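You operate a simulated robot arm through the tools that you are given. There is no shell and no other tool. Be economical: measure what you need, move in short steps, check, and stop when the job is done.

Carry out the task below with a simulated robot arm. There is one attempt and no reset: what you move stays moved.

TASK
Take the sifter and put it on top of the teal suncatcher.
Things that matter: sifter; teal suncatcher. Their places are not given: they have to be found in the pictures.

It is judged by the outcome, as a careful person would: the job done as asked, and still so three seconds after it is handed in. It fails if anything else is knocked over, pushed out of place, dropped, spilled or broken.

THE ROBOT
A 7-joint arm with a two-finger parallel gripper, fixed in place. Base frame: the origin is at the foot of the arm, x ahead of it, y to its left, z up; the work surface is at about z = 900. Lengths are in mm, angles in degrees, forces in N, time in s.
With the tool pointing down near the work surface it reaches from about 300 to 680 mm from the base axis. Its first joint turns from -66.0 to 66.0 degrees. Payload 1.57 kg.
Tool frame: the origin (TCP) lies between the finger pads and is the grasp point; the fingertips stand 30 mm ahead of it; z points along the fingers, y is the line along which they close. The gripper opens to 110 mm. The fingers are 24 mm wide and 12 mm thick; the gripper's body (48 by 112 mm) begins 78 mm behind the TCP.
Orientation is that of the tool frame in the base frame, as a unit quaternion [x, y, z, w]. With the fingers straight down and closing along the base's y, the tool's x points along the base's -x, its y along +y and its z along -z.

THE INTERFACE
- The arm moves only by the tool play_rows. Its arguments are lists of equal length, an entry for each row: "slide": the shift along the tool's x, y, z in mm, a list of three; "turn": the turn, a rotation vector about the tool's x, y, z in degrees, a list of three; "grip": the gripper command, from -1 (fully open) to 1 (shut), values between in proportion. In form: {"slide": [[x, y, z], ...], "turn": [[ax, ay, az], ...], "grip": [grip, ...]}. A call has 1 to 20 rows; each row shifts and turns the commanded pose from where the row before left it, along the tool's axes as they then stand. A row lasts 0.2 s, in which the tool goes at most 50 mm and 8.6 degrees; a call with a longer step from one row to the next is refused whole, and so is a gripper value outside its range. A pose out of reach is approached as far as the arm can. The call stops where the force on the tool passes 40 N (or 10 N more than at its start, if that is more) or the arm is blocked; 0.2 s more then pass. The fingers move at their own pace (about 108 mm/s each) and stop on an object; they squeeze with about 26 N. The grip force told is the motor's: it shows also when the fingers shut on nothing. Time passes only in rows, and 0.2 s behind the last, so rows that do not move let the fingers close. It gives the time, the measured TCP pose, the force on the tool (base axes), the opening and the grip force at its end, in the units of the frame above (readings bear some noise).
- Cameras (640 x 400 px; columns grow to the right, rows downward): "scene" is fixed at [161.1, -378.5, 1405.6]; the picture's right is [0.90, -0.43, 0.00], its down [-0.16, -0.33, -0.93] and it looks along [0.40, 0.84, -0.37] (base axes); focal length 320 px, centre (320, 200). "wrist" rides on the gripper at [-36, 0, -80] in the tool frame; the picture's right is [0.00, -1.00, 0.00], its down [0.97, 0.00, -0.24] and it looks along [0.24, 0.00, 0.97] (tool axes); focal length 218 px, centre (320, 200).
- capture(camera): a new picture of that camera. No time passes.
- locate(camera, pixels): for up to 12 pixels [column, row] of the newest picture of that camera ("zoom" is the newest enlarged one), the place [x, y, z] in the base frame of the surface seen there, good to about 2 mm, but the place of the scene camera against the robot may be out by one fixed shift of up to 25 mm in any direction. No time passes.
- enlarge(camera, box): a new picture of the part [left, top, right, bottom] of that camera's present view, enlarged. No time passes.
- finish_job(): hands the job in; it is judged then, once.

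Work in short steps. Measure before you move; look again where a grasp or a placing could have gone wrong, and mend it. You have 60 turns and 26 pictures in all, the two below and enlarged ones among them. Open the gripper and draw the arm clear of the work before you hand the job in, unless the task says otherwise; then end with one line.

The tools are called after "Request:" as name(argument=value, ...) on one line, values as JSON. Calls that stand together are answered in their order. play_rows: Moves the arm, as the interface text tells. Its arguments: {"type":"object","properties":{"slide":{"type":"array"},"turn":{"type":"array"},"grip":{"type":"array"}},"required":["slide","turn","grip"]} The other tools are called the same way: capture (camera) takes a picture; locate (camera, pixels) gives the place of the surface under pixels of a picture; enlarge (camera, box) takes an enlarged picture of a part of a camera's view; finish_job () hands the job in.

At the start:

```text
time_s: 0.0
tcp_pos: [387.5, -11.8, 1258.7]
orientation: [0.0, 1.0, 0.0, 0.001]
wrist_force: [0.5, -0.9, -0.1]
finger_gap: 110.2
finger_force: 0.0
```

scene: 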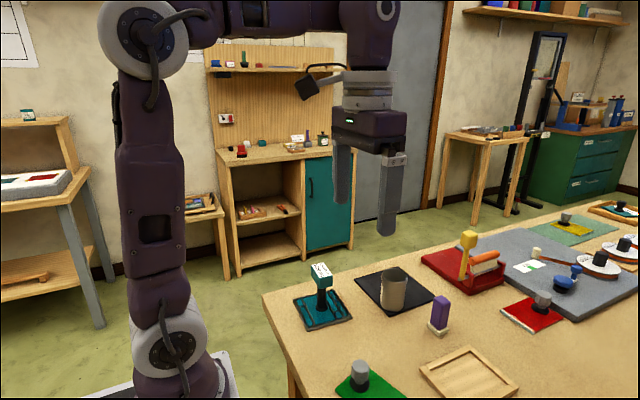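
wrist: 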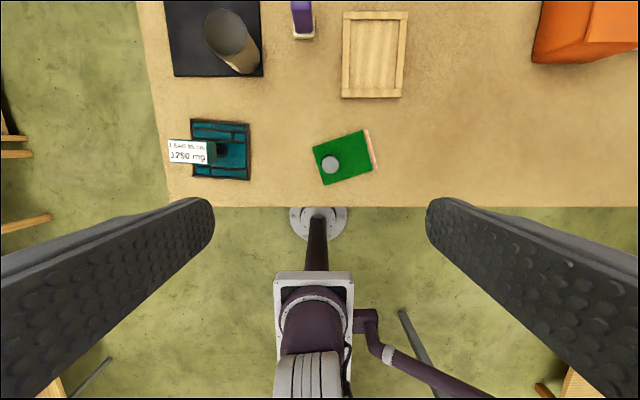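

The scene shows several candidate items on the table (cup at (392,288), teal panel at (322,308)). I enlarge to identify the sifter and the suncatcher.

Request:
enlarge(camera="scene", box=[260, 220, 460, 400])

Request:
enlarge(camera="scene", box=[420, 190, 640, 330])

```text
2.22 times, centred on (360, 310) of scene
```

zoom: 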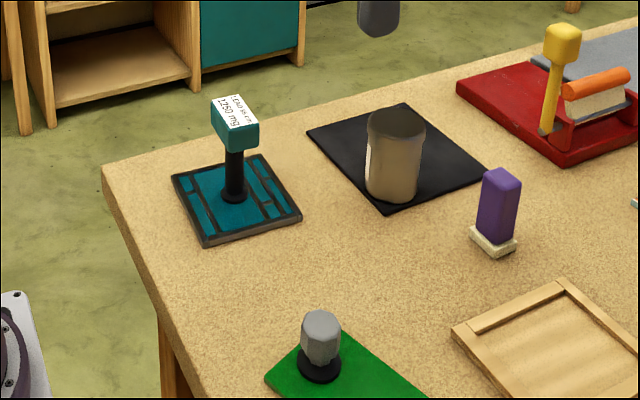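

```text
2.86 times, centred on (530, 260) of scene
```

zoom: 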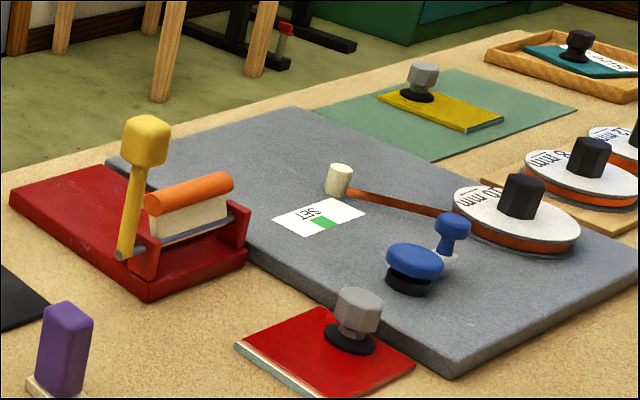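

Stained-glass workshop items. I look closer at the labels on both teal items and at what is further right.

Request:
enlarge(camera="scene", box=[580, 190, 640, 230])

Request:
enlarge(camera="wrist", box=[150, 0, 420, 200])

Request:
locate(camera="wrist", pixels=[[190, 152], [220, 150], [240, 170], [225, 30], [240, 60], [330, 165], [350, 150], [302, 15], [375, 55], [215, 40], [200, 135], [245, 125]])

```text
10.00 times, centred on (610, 210) of scene
```

zoom: 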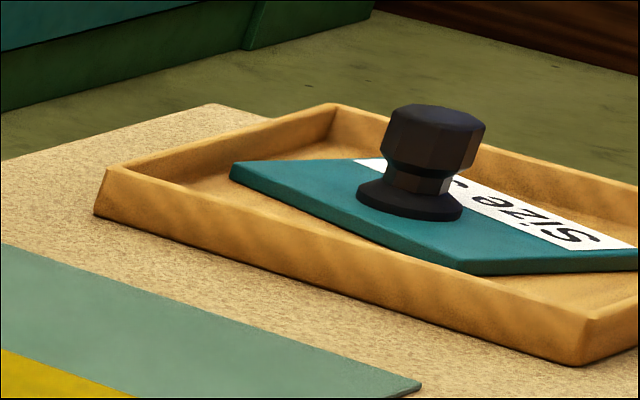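

```text
2.00 times, centred on (285, 100) of wrist
```

zoom: 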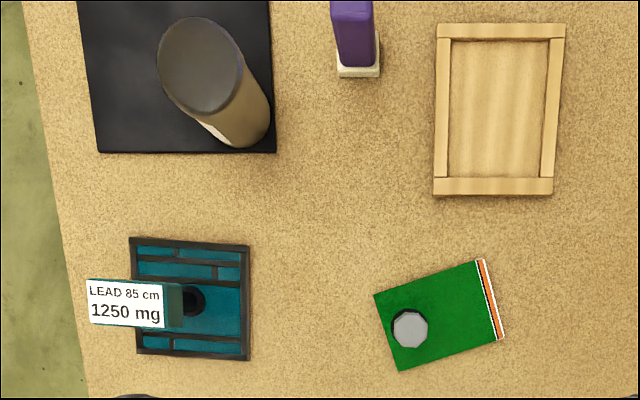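

```text
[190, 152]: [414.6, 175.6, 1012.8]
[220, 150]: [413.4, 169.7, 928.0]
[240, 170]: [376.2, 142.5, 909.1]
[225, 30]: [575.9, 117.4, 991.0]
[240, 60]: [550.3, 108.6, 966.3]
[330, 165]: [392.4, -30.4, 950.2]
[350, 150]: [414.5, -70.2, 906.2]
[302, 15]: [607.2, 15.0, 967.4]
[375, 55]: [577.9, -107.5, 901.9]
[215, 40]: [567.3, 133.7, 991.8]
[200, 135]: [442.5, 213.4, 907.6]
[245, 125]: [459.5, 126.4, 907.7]
```

The leaded teal panel at about (415,170) looks like the suncatcher; the sifter may be the cylinder or something still out of view. I move the arm over the right of the table to view the rest.

Request:
play_rows(slide=[[-30, -30, 0], [-30, -40, 0], [-30, -40, 0], [-20, -40, 0], [0, -40, 0], [0, -40, 0], [0, 0, 0]], turn=[[0, 0, 0], [0, 0, 0], [0, 0, 0], [0, 0, 0], [0, 0, 0], [0, 0, 0], [0, 0, 0]], grip=[-1, -1, -1, -1, -1, -1, -1])

Request:
capture(camera="wrist")

```text
time_s: 1.6
tcp_pos: [495.6, -225.0, 1253.9]
orientation: [0.001, 1.0, 0.002, -0.003]
wrist_force: [-0.1, 0.0, 0.8]
finger_gap: 109.9
finger_force: 0.0
out of reach, approached as far as the arm can: row 6
```

```text
19 pictures are left
```

wrist: 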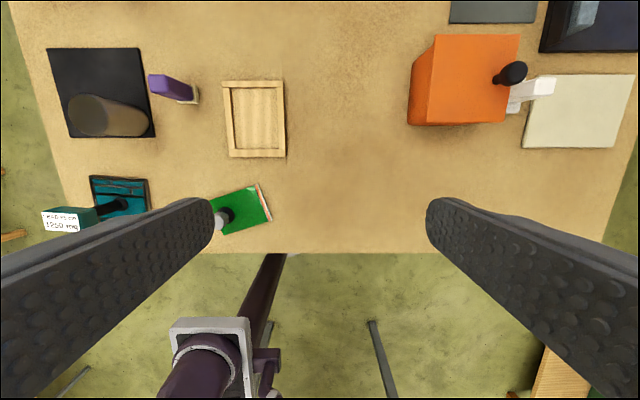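

More items lie to the right and beyond. I tilt the camera forward to see them.

Request:
play_rows(slide=[[0, 0, 0], [0, 0, 0], [0, 0, 0], [0, 0, 0], [0, 0, 0]], turn=[[0, -8, 0], [0, -8, 0], [0, -8, 0], [0, -8, 0], [0, -8, 0]], grip=[-1, -1, -1, -1, -1])

Request:
capture(camera="wrist")

```text
time_s: 2.8
tcp_pos: [496.6, -226.2, 1255.6]
orientation: [0.0, 0.94, 0.0, 0.342]
wrist_force: [0.7, 0.5, -0.2]
finger_gap: 110.0
finger_force: 0.0
```

```text
18 pictures are left
```

wrist: 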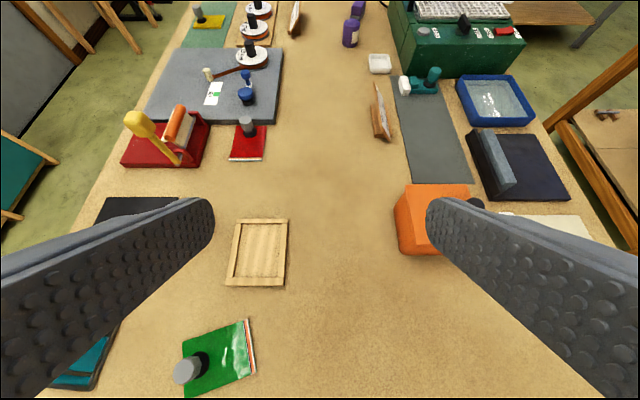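

Distant items look like workshop fittings. I check the cylinder more closely.

Request:
enlarge(camera="scene", box=[352, 250, 442, 320])

Request:
enlarge(camera="wrist", box=[360, 40, 600, 260])

```text
5.71 times, centred on (397, 285) of scene
```

zoom: 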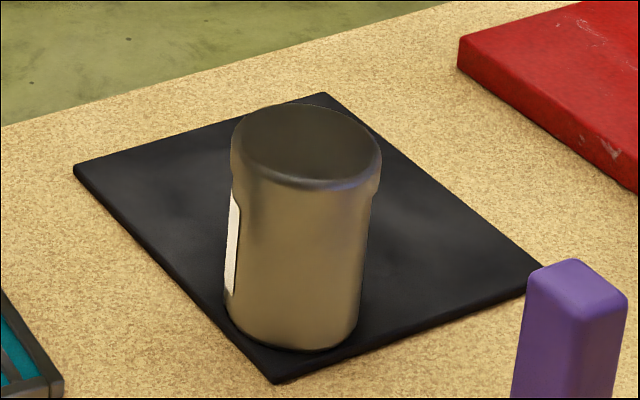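

```text
1.82 times, centred on (480, 150) of wrist
```

zoom: 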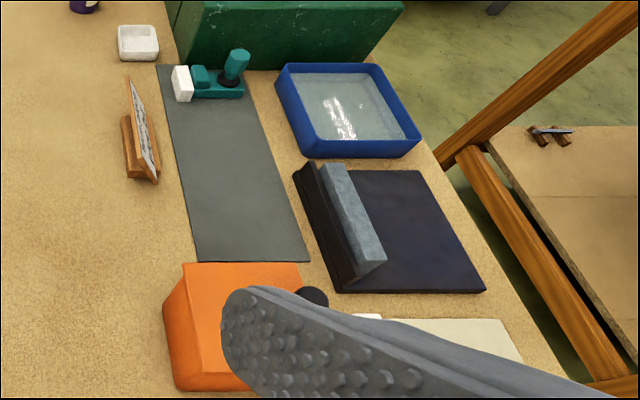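

The cylinder is an open metal can with a label on its robot-facing side. Before deciding, I also check the object with the black knob near the orange box, straightening the tool and moving right and slightly lower.

Request:
play_rows(slide=[[0, 0, 0], [0, 0, 0], [0, 0, 0], [0, 0, 0], [0, 0, 0], [0, 0, 40], [0, 0, 40], [20, -40, 0], [20, -40, 0], [0, -40, 0], [0, 0, 0]], turn=[[0, 8, 0], [0, 8, 0], [0, 8, 0], [0, 8, 0], [0, 8, 0], [0, 0, 0], [0, 0, 0], [0, 0, 0], [0, 0, 0], [0, 0, 0], [0, 0, 0]], grip=[-1, -1, -1, -1, -1, -1, -1, -1, -1, -1, -1])

Request:
enlarge(camera="wrist", box=[200, 0, 480, 200])

```text
time_s: 5.2
tcp_pos: [457.5, -346.8, 1174.5]
orientation: [0.001, 1.0, 0.0, 0.0]
wrist_force: [-0.7, -0.4, -0.6]
finger_gap: 109.8
finger_force: 0.0
```

```text
2.00 times, centred on (340, 100) of wrist
```

zoom: 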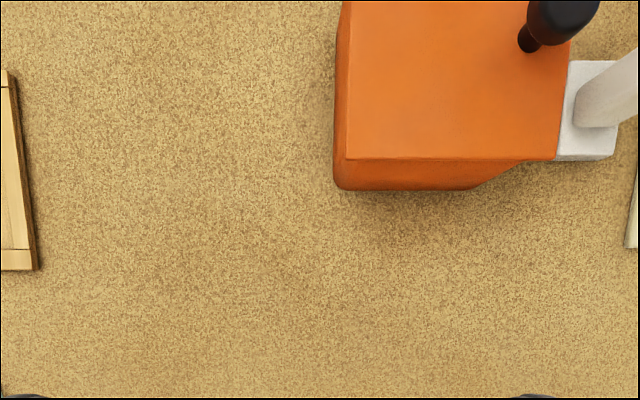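

That is a machine (grinder) with a lever, so the can at about (560,115) is the sifter. I move in front of it to view the label and measure it.

Request:
play_rows(slide=[[10, 47, 0], [10, 47, 0], [10, 47, 0], [10, 47, 0], [10, 47, 0], [10, 47, 0], [0, 47, 0], [0, 47, 0], [0, 47, 0], [0, 40, 0], [0, 0, 0], [0, 0, 0], [0, 0, 0], [0, 0, 0], [0, 0, 0], [0, 0, 0]], turn=[[0, 0, 0], [0, 0, 0], [0, 0, 0], [0, 0, 0], [0, 0, 0], [0, 0, 0], [0, 0, 0], [0, 0, 0], [0, 0, 0], [0, 0, 0], [0, -8, 0], [0, -8, 0], [0, -8, 0], [0, -8, 0], [0, -8, 0], [0, 0, 0]], grip=[-1, -1, -1, -1, -1, -1, -1, -1, -1, -1, -1, -1, -1, -1, -1, -1])

Request:
capture(camera="wrist")

```text
time_s: 8.6
tcp_pos: [396.4, 116.1, 1175.5]
orientation: [-0.001, 0.939, 0.001, 0.344]
wrist_force: [-0.8, 0.2, -0.6]
finger_gap: 110.0
finger_force: 0.1
```

```text
14 pictures are left
```

wrist: 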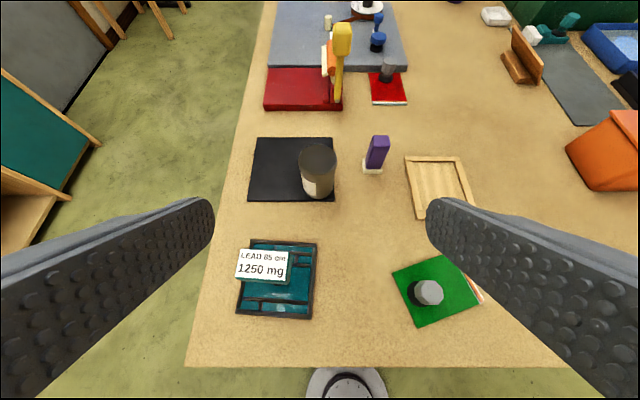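

Request:
enlarge(camera="wrist", box=[220, 120, 400, 240])

Request:
locate(camera="zoom", pixels=[[290, 100], [345, 95], [405, 100], [345, 160], [345, 230], [355, 262], [345, 125], [287, 145], [402, 145], [320, 225], [395, 230], [140, 200]])

Request:
locate(camera="wrist", pixels=[[241, 252], [286, 252], [284, 279], [239, 276], [263, 266], [253, 244], [314, 244], [308, 314], [241, 312], [282, 283], [290, 262], [300, 280]])

```text
3.33 times, centred on (310, 180) of wrist
```

zoom: 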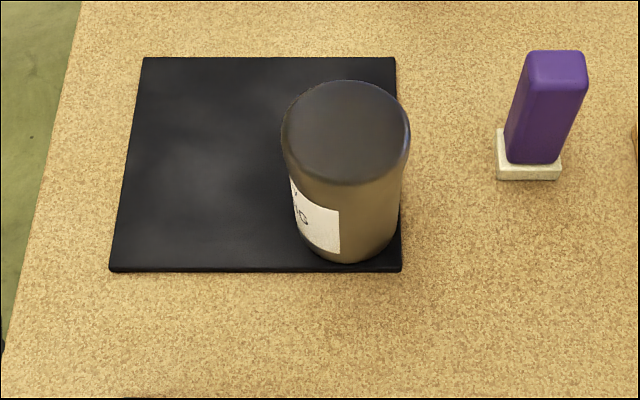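

```text
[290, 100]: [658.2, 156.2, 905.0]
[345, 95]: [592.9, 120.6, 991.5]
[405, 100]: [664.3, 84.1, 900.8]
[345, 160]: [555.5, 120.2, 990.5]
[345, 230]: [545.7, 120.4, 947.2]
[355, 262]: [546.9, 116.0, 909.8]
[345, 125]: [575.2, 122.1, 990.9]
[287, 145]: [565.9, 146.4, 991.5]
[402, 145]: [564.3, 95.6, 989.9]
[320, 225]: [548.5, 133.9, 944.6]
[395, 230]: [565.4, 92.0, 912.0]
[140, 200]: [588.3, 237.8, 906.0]
```

```text
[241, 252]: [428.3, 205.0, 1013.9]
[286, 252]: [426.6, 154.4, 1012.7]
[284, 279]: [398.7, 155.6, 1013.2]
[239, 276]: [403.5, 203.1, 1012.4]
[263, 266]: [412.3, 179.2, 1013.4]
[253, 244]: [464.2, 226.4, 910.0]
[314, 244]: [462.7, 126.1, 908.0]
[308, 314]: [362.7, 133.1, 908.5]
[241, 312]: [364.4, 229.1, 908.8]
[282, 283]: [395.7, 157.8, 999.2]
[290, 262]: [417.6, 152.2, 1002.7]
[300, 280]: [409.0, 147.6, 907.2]
```

The can: centre about (571,121), top z 991, on the mat at about 906. The suncatcher's handle block top is flat at z 1013, x 398–428, y 154–205, centred on the panel. I shift left to read the can's label before acting.

Request:
play_rows(slide=[[0, 45, 0], [0, 45, 0], [0, 45, 0], [0, 0, 0]], turn=[[0, -8, 0], [0, -8, 0], [0, 0, 0], [0, 0, 0]], grip=[-1, -1, -1, -1])

Request:
capture(camera="wrist")

```text
time_s: 9.6
tcp_pos: [396.1, 252.3, 1174.4]
orientation: [0.0, 0.883, 0.0, 0.47]
wrist_force: [-0.5, -0.6, -1.2]
finger_gap: 110.1
finger_force: 0.1
```

```text
12 pictures are left
```

wrist: 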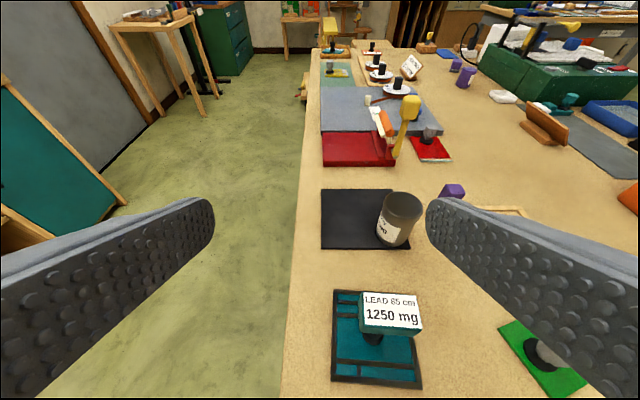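

Request:
enlarge(camera="wrist", box=[360, 170, 440, 260])

Request:
enlarge(camera="wrist", box=[300, 270, 450, 400])

```text
4.44 times, centred on (400, 215) of wrist
```

zoom: 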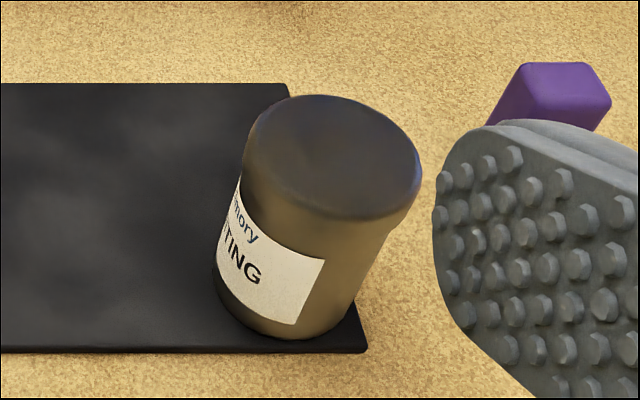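

```text
3.08 times, centred on (375, 335) of wrist
```

zoom: 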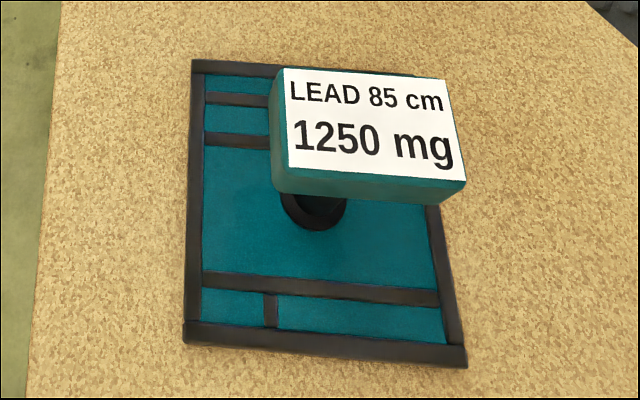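

The label reads "...TING" (dusting), consistent with a powder sifter. I straighten the tool and go above it at (571,121).

Request:
play_rows(slide=[[0, 0, 0], [0, 0, 0], [0, 0, 0], [0, 0, 0], [0, 0, 0], [0, 0, 0], [0, 0, 0], [-35, -26, 0], [-35, -26, 0], [-35, -26, 0], [-35, -26, 0], [-35, -27, 40], [0, 0, 40], [0, 0, 30], [0, 0, 0]], turn=[[0, 8, 0], [0, 8, 0], [0, 8, 0], [0, 8, 0], [0, 8, 0], [0, 8, 0], [0, 8, 0], [0, 0, 0], [0, 0, 0], [0, 0, 0], [0, 0, 0], [0, 0, 0], [0, 0, 0], [0, 0, 0], [0, 0, 0]], grip=[-1, -1, -1, -1, -1, -1, -1, -1, -1, -1, -1, -1, -1, -1, -1])

Request:
capture(camera="wrist")

```text
refused: row 12 steps farther than a row can; nothing moved
```

```text
9 pictures are left
```

wrist: 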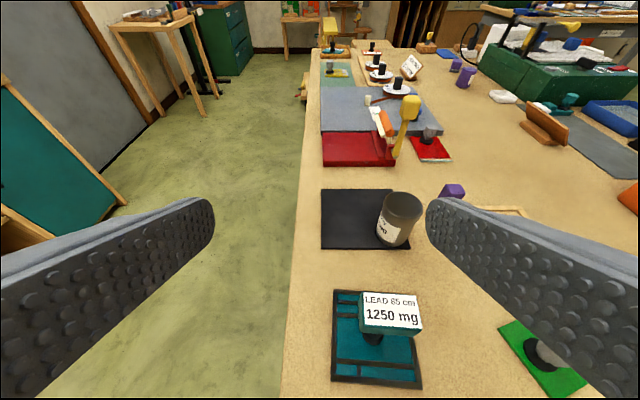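

One step was too long; I resend with shorter steps.

Request:
play_rows(slide=[[0, 0, 0], [0, 0, 0], [0, 0, 0], [0, 0, 0], [0, 0, 0], [0, 0, 0], [0, 0, 0], [-35, -26, 0], [-35, -26, 0], [-35, -26, 0], [-35, -26, 0], [-35, -27, 0], [0, 0, 40], [0, 0, 40], [0, 0, 30], [0, 0, 0], [0, 0, 0]], turn=[[0, 8, 0], [0, 8, 0], [0, 8, 0], [0, 8, 0], [0, 8, 0], [0, 8, 0], [0, 8, 0], [0, 0, 0], [0, 0, 0], [0, 0, 0], [0, 0, 0], [0, 0, 0], [0, 0, 0], [0, 0, 0], [0, 0, 0], [0, 0, 0], [0, 0, 0]], grip=[-1, -1, -1, -1, -1, -1, -1, -1, -1, -1, -1, -1, -1, -1, -1, -1, -1])

Request:
capture(camera="wrist")

```text
time_s: 13.2
tcp_pos: [567.3, 109.3, 1121.1]
orientation: [-0.004, 0.996, 0.013, 0.083]
wrist_force: [-0.4, -0.3, 0.4]
finger_gap: 110.0
finger_force: 0.0
out of reach, approached as far as the arm can: row 4, 5, 7
```

```text
8 pictures are left
```

wrist: 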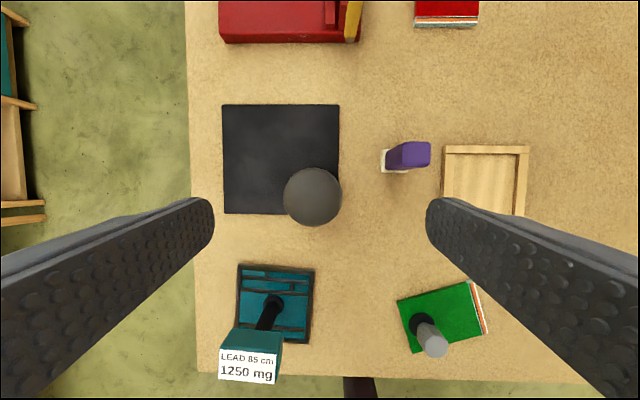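

The arm fell slightly short in orientation (about 9.5° tilt left). I measure the can top again, correct the tilt and offset.

Request:
locate(camera="wrist", pixels=[[286, 197], [340, 197], [313, 170], [313, 223], [313, 197]])

Request:
play_rows(slide=[[0, 0, 0], [0, 0, 0], [-3.7, 11.7, 0], [0, 0, 0]], turn=[[0.8, 4.8, 0.2], [0.7, 4.7, 0.3], [0, 0, 0], [0, 0, 0]], grip=[-1, -1, -1, -1])

```text
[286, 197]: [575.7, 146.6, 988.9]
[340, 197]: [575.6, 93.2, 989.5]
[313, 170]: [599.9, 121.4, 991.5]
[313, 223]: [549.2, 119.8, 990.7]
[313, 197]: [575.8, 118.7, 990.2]
```

```text
time_s: 14.2
tcp_pos: [569.0, 121.0, 1120.5]
orientation: [0.001, 1.0, 0.0, 0.0]
wrist_force: [0.4, 0.5, 0.3]
finger_gap: 110.0
finger_force: 0.1
```

Orientation is straight; can centre is about (573.5,120). I descend to z 955 and stop before closing.

Request:
play_rows(slide=[[-4, -1, 25], [0, 0, 35], [0, 0, 35], [0, 0, 35], [0, 0, 25], [0, 0, 10], [0, 0, 0]], turn=[[0, 0, 0], [0, 0, 0], [0, 0, 0], [0, 0, 0], [0, 0, 0], [0, 0, 0], [0, 0, 0]], grip=[-1, -1, -1, -1, -1, -1, -1])

Request:
capture(camera="wrist")

```text
time_s: 15.8
tcp_pos: [573.0, 120.7, 955.4]
orientation: [0.0, 1.0, 0.0, 0.001]
wrist_force: [0.1, 0.1, 0.7]
finger_gap: 109.9
finger_force: 0.0
```

```text
7 pictures are left
```

wrist: 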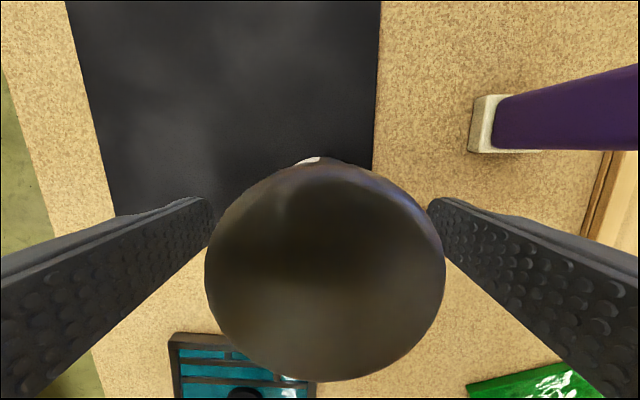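

The can sits centred between the pads. I close and let the grip settle, then lift slightly.

Request:
play_rows(slide=[[0, 0, 0], [0, 0, 0], [0, 0, 0], [0, 0, 0], [0, 0, 0], [0, 0, -5], [0, 0, -10], [0, 0, -15], [0, 0, 0]], turn=[[0, 0, 0], [0, 0, 0], [0, 0, 0], [0, 0, 0], [0, 0, 0], [0, 0, 0], [0, 0, 0], [0, 0, 0], [0, 0, 0]], grip=[0.2, 0.5, 1, 1, 1, 1, 1, 1, 1])

Request:
capture(camera="scene")

```text
time_s: 17.8
tcp_pos: [572.7, 122.2, 986.3]
orientation: [0.001, 1.0, 0.0, 0.0]
wrist_force: [-0.1, -0.6, -2.2]
finger_gap: 54.7
finger_force: 25.5
```

```text
6 pictures are left
```

scene: 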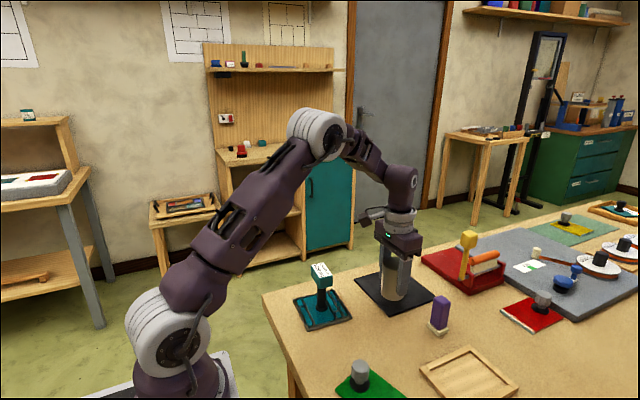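

The sifter is held (gap 54.7). I lift to z ≈1105 and move over the handle block centre (413,179), then look.

Request:
play_rows(slide=[[0, 0, -30], [0, 0, -30], [0, 0, -30], [0, 0, -30], [20, 7, 0], [28, 10, 0], [28, 10, 0], [28, 10, 0], [28, 10, 0], [20, 8, 0], [8, 2, 0], [0, 0, 0], [0, 0, 0]], turn=[[0, 0, 0], [0, 0, 0], [0, 0, 0], [0, 0, 0], [0, 0, 0], [0, 0, 0], [0, 0, 0], [0, 0, 0], [0, 0, 0], [0, 0, 0], [0, 0, 0], [0, 0, 0], [0, 0, 0]], grip=[1, 1, 1, 1, 1, 1, 1, 1, 1, 1, 1, 1, 1])

Request:
enlarge(camera="scene", box=[260, 190, 420, 340])

```text
time_s: 20.6
tcp_pos: [412.6, 178.1, 1105.4]
orientation: [0.0, 1.0, 0.0, 0.0]
wrist_force: [-0.5, -0.8, -2.1]
finger_gap: 54.5
finger_force: 25.3
```

```text
2.67 times, centred on (340, 265) of scene
```

zoom: 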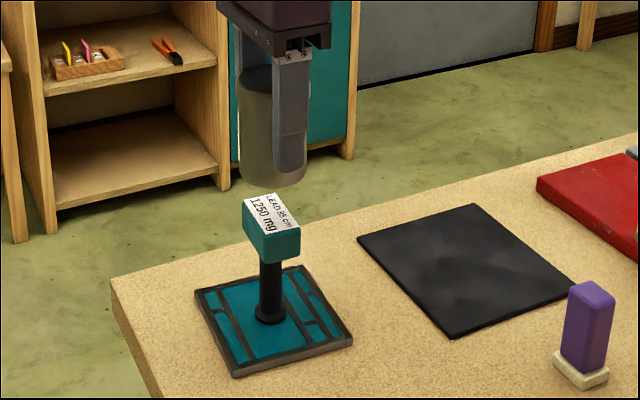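

Laterally the can (col 238–307) is centred over the block (col 242–301). I check the other direction with depth measurements.

Request:
locate(camera="zoom", pixels=[[258, 184], [248, 170], [300, 180], [270, 185], [246, 203], [296, 222], [271, 236], [272, 196], [272, 212], [242, 160], [305, 165]])

```text
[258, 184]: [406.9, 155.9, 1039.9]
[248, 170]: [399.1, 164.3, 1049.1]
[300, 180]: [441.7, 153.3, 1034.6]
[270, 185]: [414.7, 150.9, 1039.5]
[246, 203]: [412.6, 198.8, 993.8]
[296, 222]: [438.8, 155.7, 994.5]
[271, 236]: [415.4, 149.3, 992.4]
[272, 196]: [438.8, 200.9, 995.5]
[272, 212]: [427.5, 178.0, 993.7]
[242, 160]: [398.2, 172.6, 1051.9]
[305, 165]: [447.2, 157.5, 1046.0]
```

In the scene frame the can's axis is about (426,175) and the block's centre about (427,175): aligned. I lower to just above contact.

Request:
play_rows(slide=[[0, 0, 15], [0, 0, 12], [0, 0, 8], [0, 0, 3], [0, 0, 0], [0, 0, 0]], turn=[[0, 0, 0], [0, 0, 0], [0, 0, 0], [0, 0, 0], [0, 0, 0], [0, 0, 0]], grip=[1, 1, 1, 1, 1, 1])

Request:
play_rows(slide=[[0, 0, 1], [0, 0, 1], [0, 0, 1], [0, 0, 0]], turn=[[0, 0, 0], [0, 0, 0], [0, 0, 0], [0, 0, 0]], grip=[1, 1, 1, 1])

```text
time_s: 22.0
tcp_pos: [413.0, 177.8, 1067.2]
orientation: [0.001, 1.0, 0.001, 0.0]
wrist_force: [0.7, 0.8, -2.0]
finger_gap: 54.3
finger_force: 26.3
```

```text
time_s: 23.0
tcp_pos: [413.2, 177.7, 1065.1]
orientation: [0.002, 1.0, 0.001, 0.0]
wrist_force: [1.2, -0.4, -0.6]
finger_gap: 54.3
finger_force: 25.8
```

Request:
play_rows(slide=[[0, 0, 0.7], [0, 0, 0], [0, 0, 0]], turn=[[0, 0, 0], [0, 0, 0], [0, 0, 0]], grip=[1, 1, 1])

Request:
enlarge(camera="scene", box=[290, 220, 370, 290])

```text
time_s: 23.8
tcp_pos: [412.8, 177.6, 1062.9]
orientation: [0.001, 1.0, 0.0, 0.001]
wrist_force: [0.0, 0.0, -1.6]
finger_gap: 54.5
finger_force: 26.0
```

```text
5.71 times, centred on (330, 255) of scene
```

zoom: 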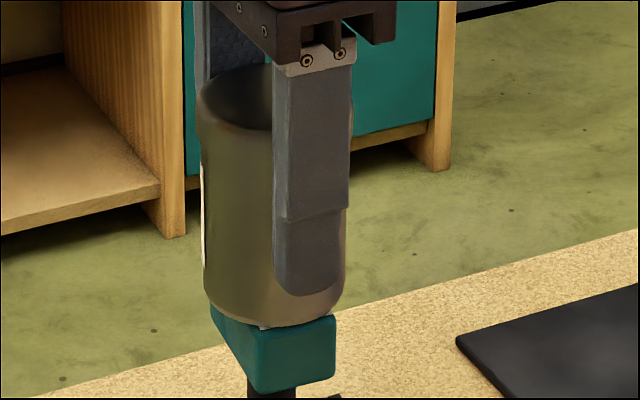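

Nearly touching with no contact force yet (-1.6 N). I continue in small steps.

Request:
play_rows(slide=[[0, 0, 0.7], [0, 0, 0.7], [0, 0, 0]], turn=[[0, 0, 0], [0, 0, 0], [0, 0, 0]], grip=[1, 1, 1])

```text
time_s: 24.6
tcp_pos: [412.8, 177.3, 1064.0]
orientation: [0.001, 1.0, 0.001, 0.001]
wrist_force: [-2.9, -0.2, 10.8]
finger_gap: 54.6
finger_force: 26.2
```

Contact at 10.8 N. I relax slightly and check.

Request:
play_rows(slide=[[0, 0, -0.5], [0, 0, 0]], turn=[[0, 0, 0], [0, 0, 0]], grip=[1, 1])

```text
time_s: 25.2
tcp_pos: [413.6, 177.2, 1062.2]
orientation: [0.001, 1.0, 0.0, 0.001]
wrist_force: [-3.0, -0.8, 15.1]
finger_gap: 54.4
finger_force: 26.2
```

Request:
play_rows(slide=[[0, 0, -0.6], [0, 0, 0]], turn=[[0, 0, 0], [0, 0, 0]], grip=[1, 1])

```text
time_s: 25.8
tcp_pos: [413.9, 177.9, 1063.0]
orientation: [0.001, 1.0, 0.0, 0.0]
wrist_force: [-0.8, 1.7, 2.3]
finger_gap: 54.2
finger_force: 26.3
```

The load is light now (2.3 N contact). I open gradually so both pads leave together.

Request:
play_rows(slide=[[0, 0, 0], [0, 0, 0], [0, 0, 0], [0, 0, 0], [0, 0, 0], [0, 0, 0], [0, 0, 0]], turn=[[0, 0, 0], [0, 0, 0], [0, 0, 0], [0, 0, 0], [0, 0, 0], [0, 0, 0], [0, 0, 0]], grip=[0.1, 0, -0.1, -0.3, -0.6, -1, -1])

Request:
enlarge(camera="scene", box=[270, 200, 390, 330])

```text
time_s: 27.4
tcp_pos: [411.6, 177.1, 1062.1]
orientation: [0.001, 1.0, 0.0, 0.0]
wrist_force: [-0.1, 0.3, -0.4]
finger_gap: 110.1
finger_force: 0.0
```

```text
3.08 times, centred on (330, 265) of scene
```

zoom: 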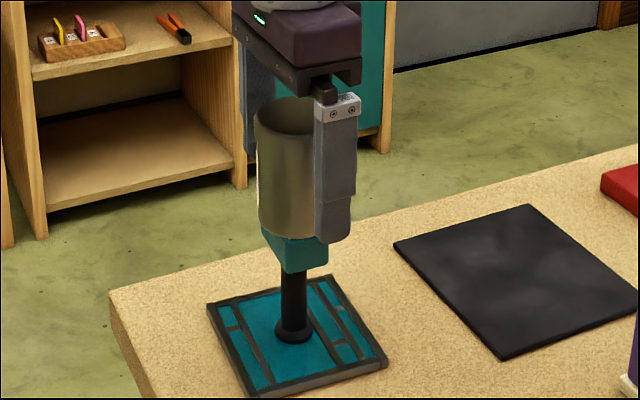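

It stands upright with the gripper open. I withdraw straight up, slowly at first, then well clear.

Request:
play_rows(slide=[[0, 0, -10], [0, 0, -20], [0, 0, -30], [0, 0, -35], [0, 0, -35], [0, 0, -30], [0, -40, 0], [0, -40, 0], [0, -40, 0], [0, -40, 0], [0, 0, 0], [0, 0, 0]], turn=[[0, 0, 0], [0, 0, 0], [0, 0, 0], [0, 0, 0], [0, 0, 0], [0, 0, 0], [0, 0, 0], [0, 0, 0], [0, 0, 0], [0, 0, 0], [0, 0, 0], [0, 0, 0]], grip=[-1, -1, -1, -1, -1, -1, -1, -1, -1, -1, -1, -1])

Request:
capture(camera="scene")

```text
time_s: 30.0
tcp_pos: [412.3, 17.3, 1223.1]
orientation: [0.001, 1.0, 0.001, 0.0]
wrist_force: [0.5, 0.7, -0.3]
finger_gap: 109.9
finger_force: 0.0
```

```text
2 pictures are left
```

scene: 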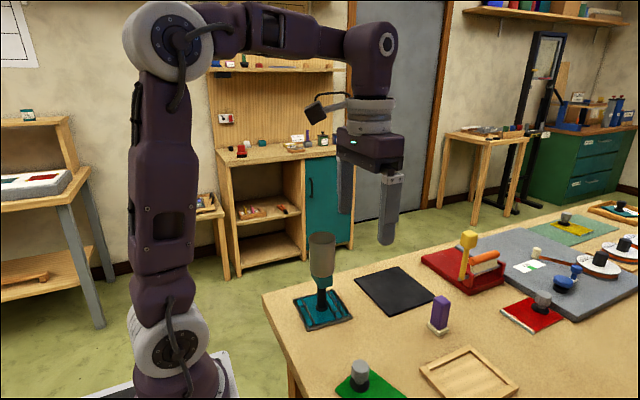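

The sifter stands upright on the suncatcher's block at (322,260), nothing else has moved, and the arm is clear. I hand the job in.

Request:
finish_job()

```text
The job is handed in.
```

The sifter is standing upright on the flat block at the top of the teal suncatcher's handle; the gripper is open, the arm is clear, and nothing else was disturbed. I took the metal can on the black mat as the sifter, because only part of its label ("…TING") could be read.
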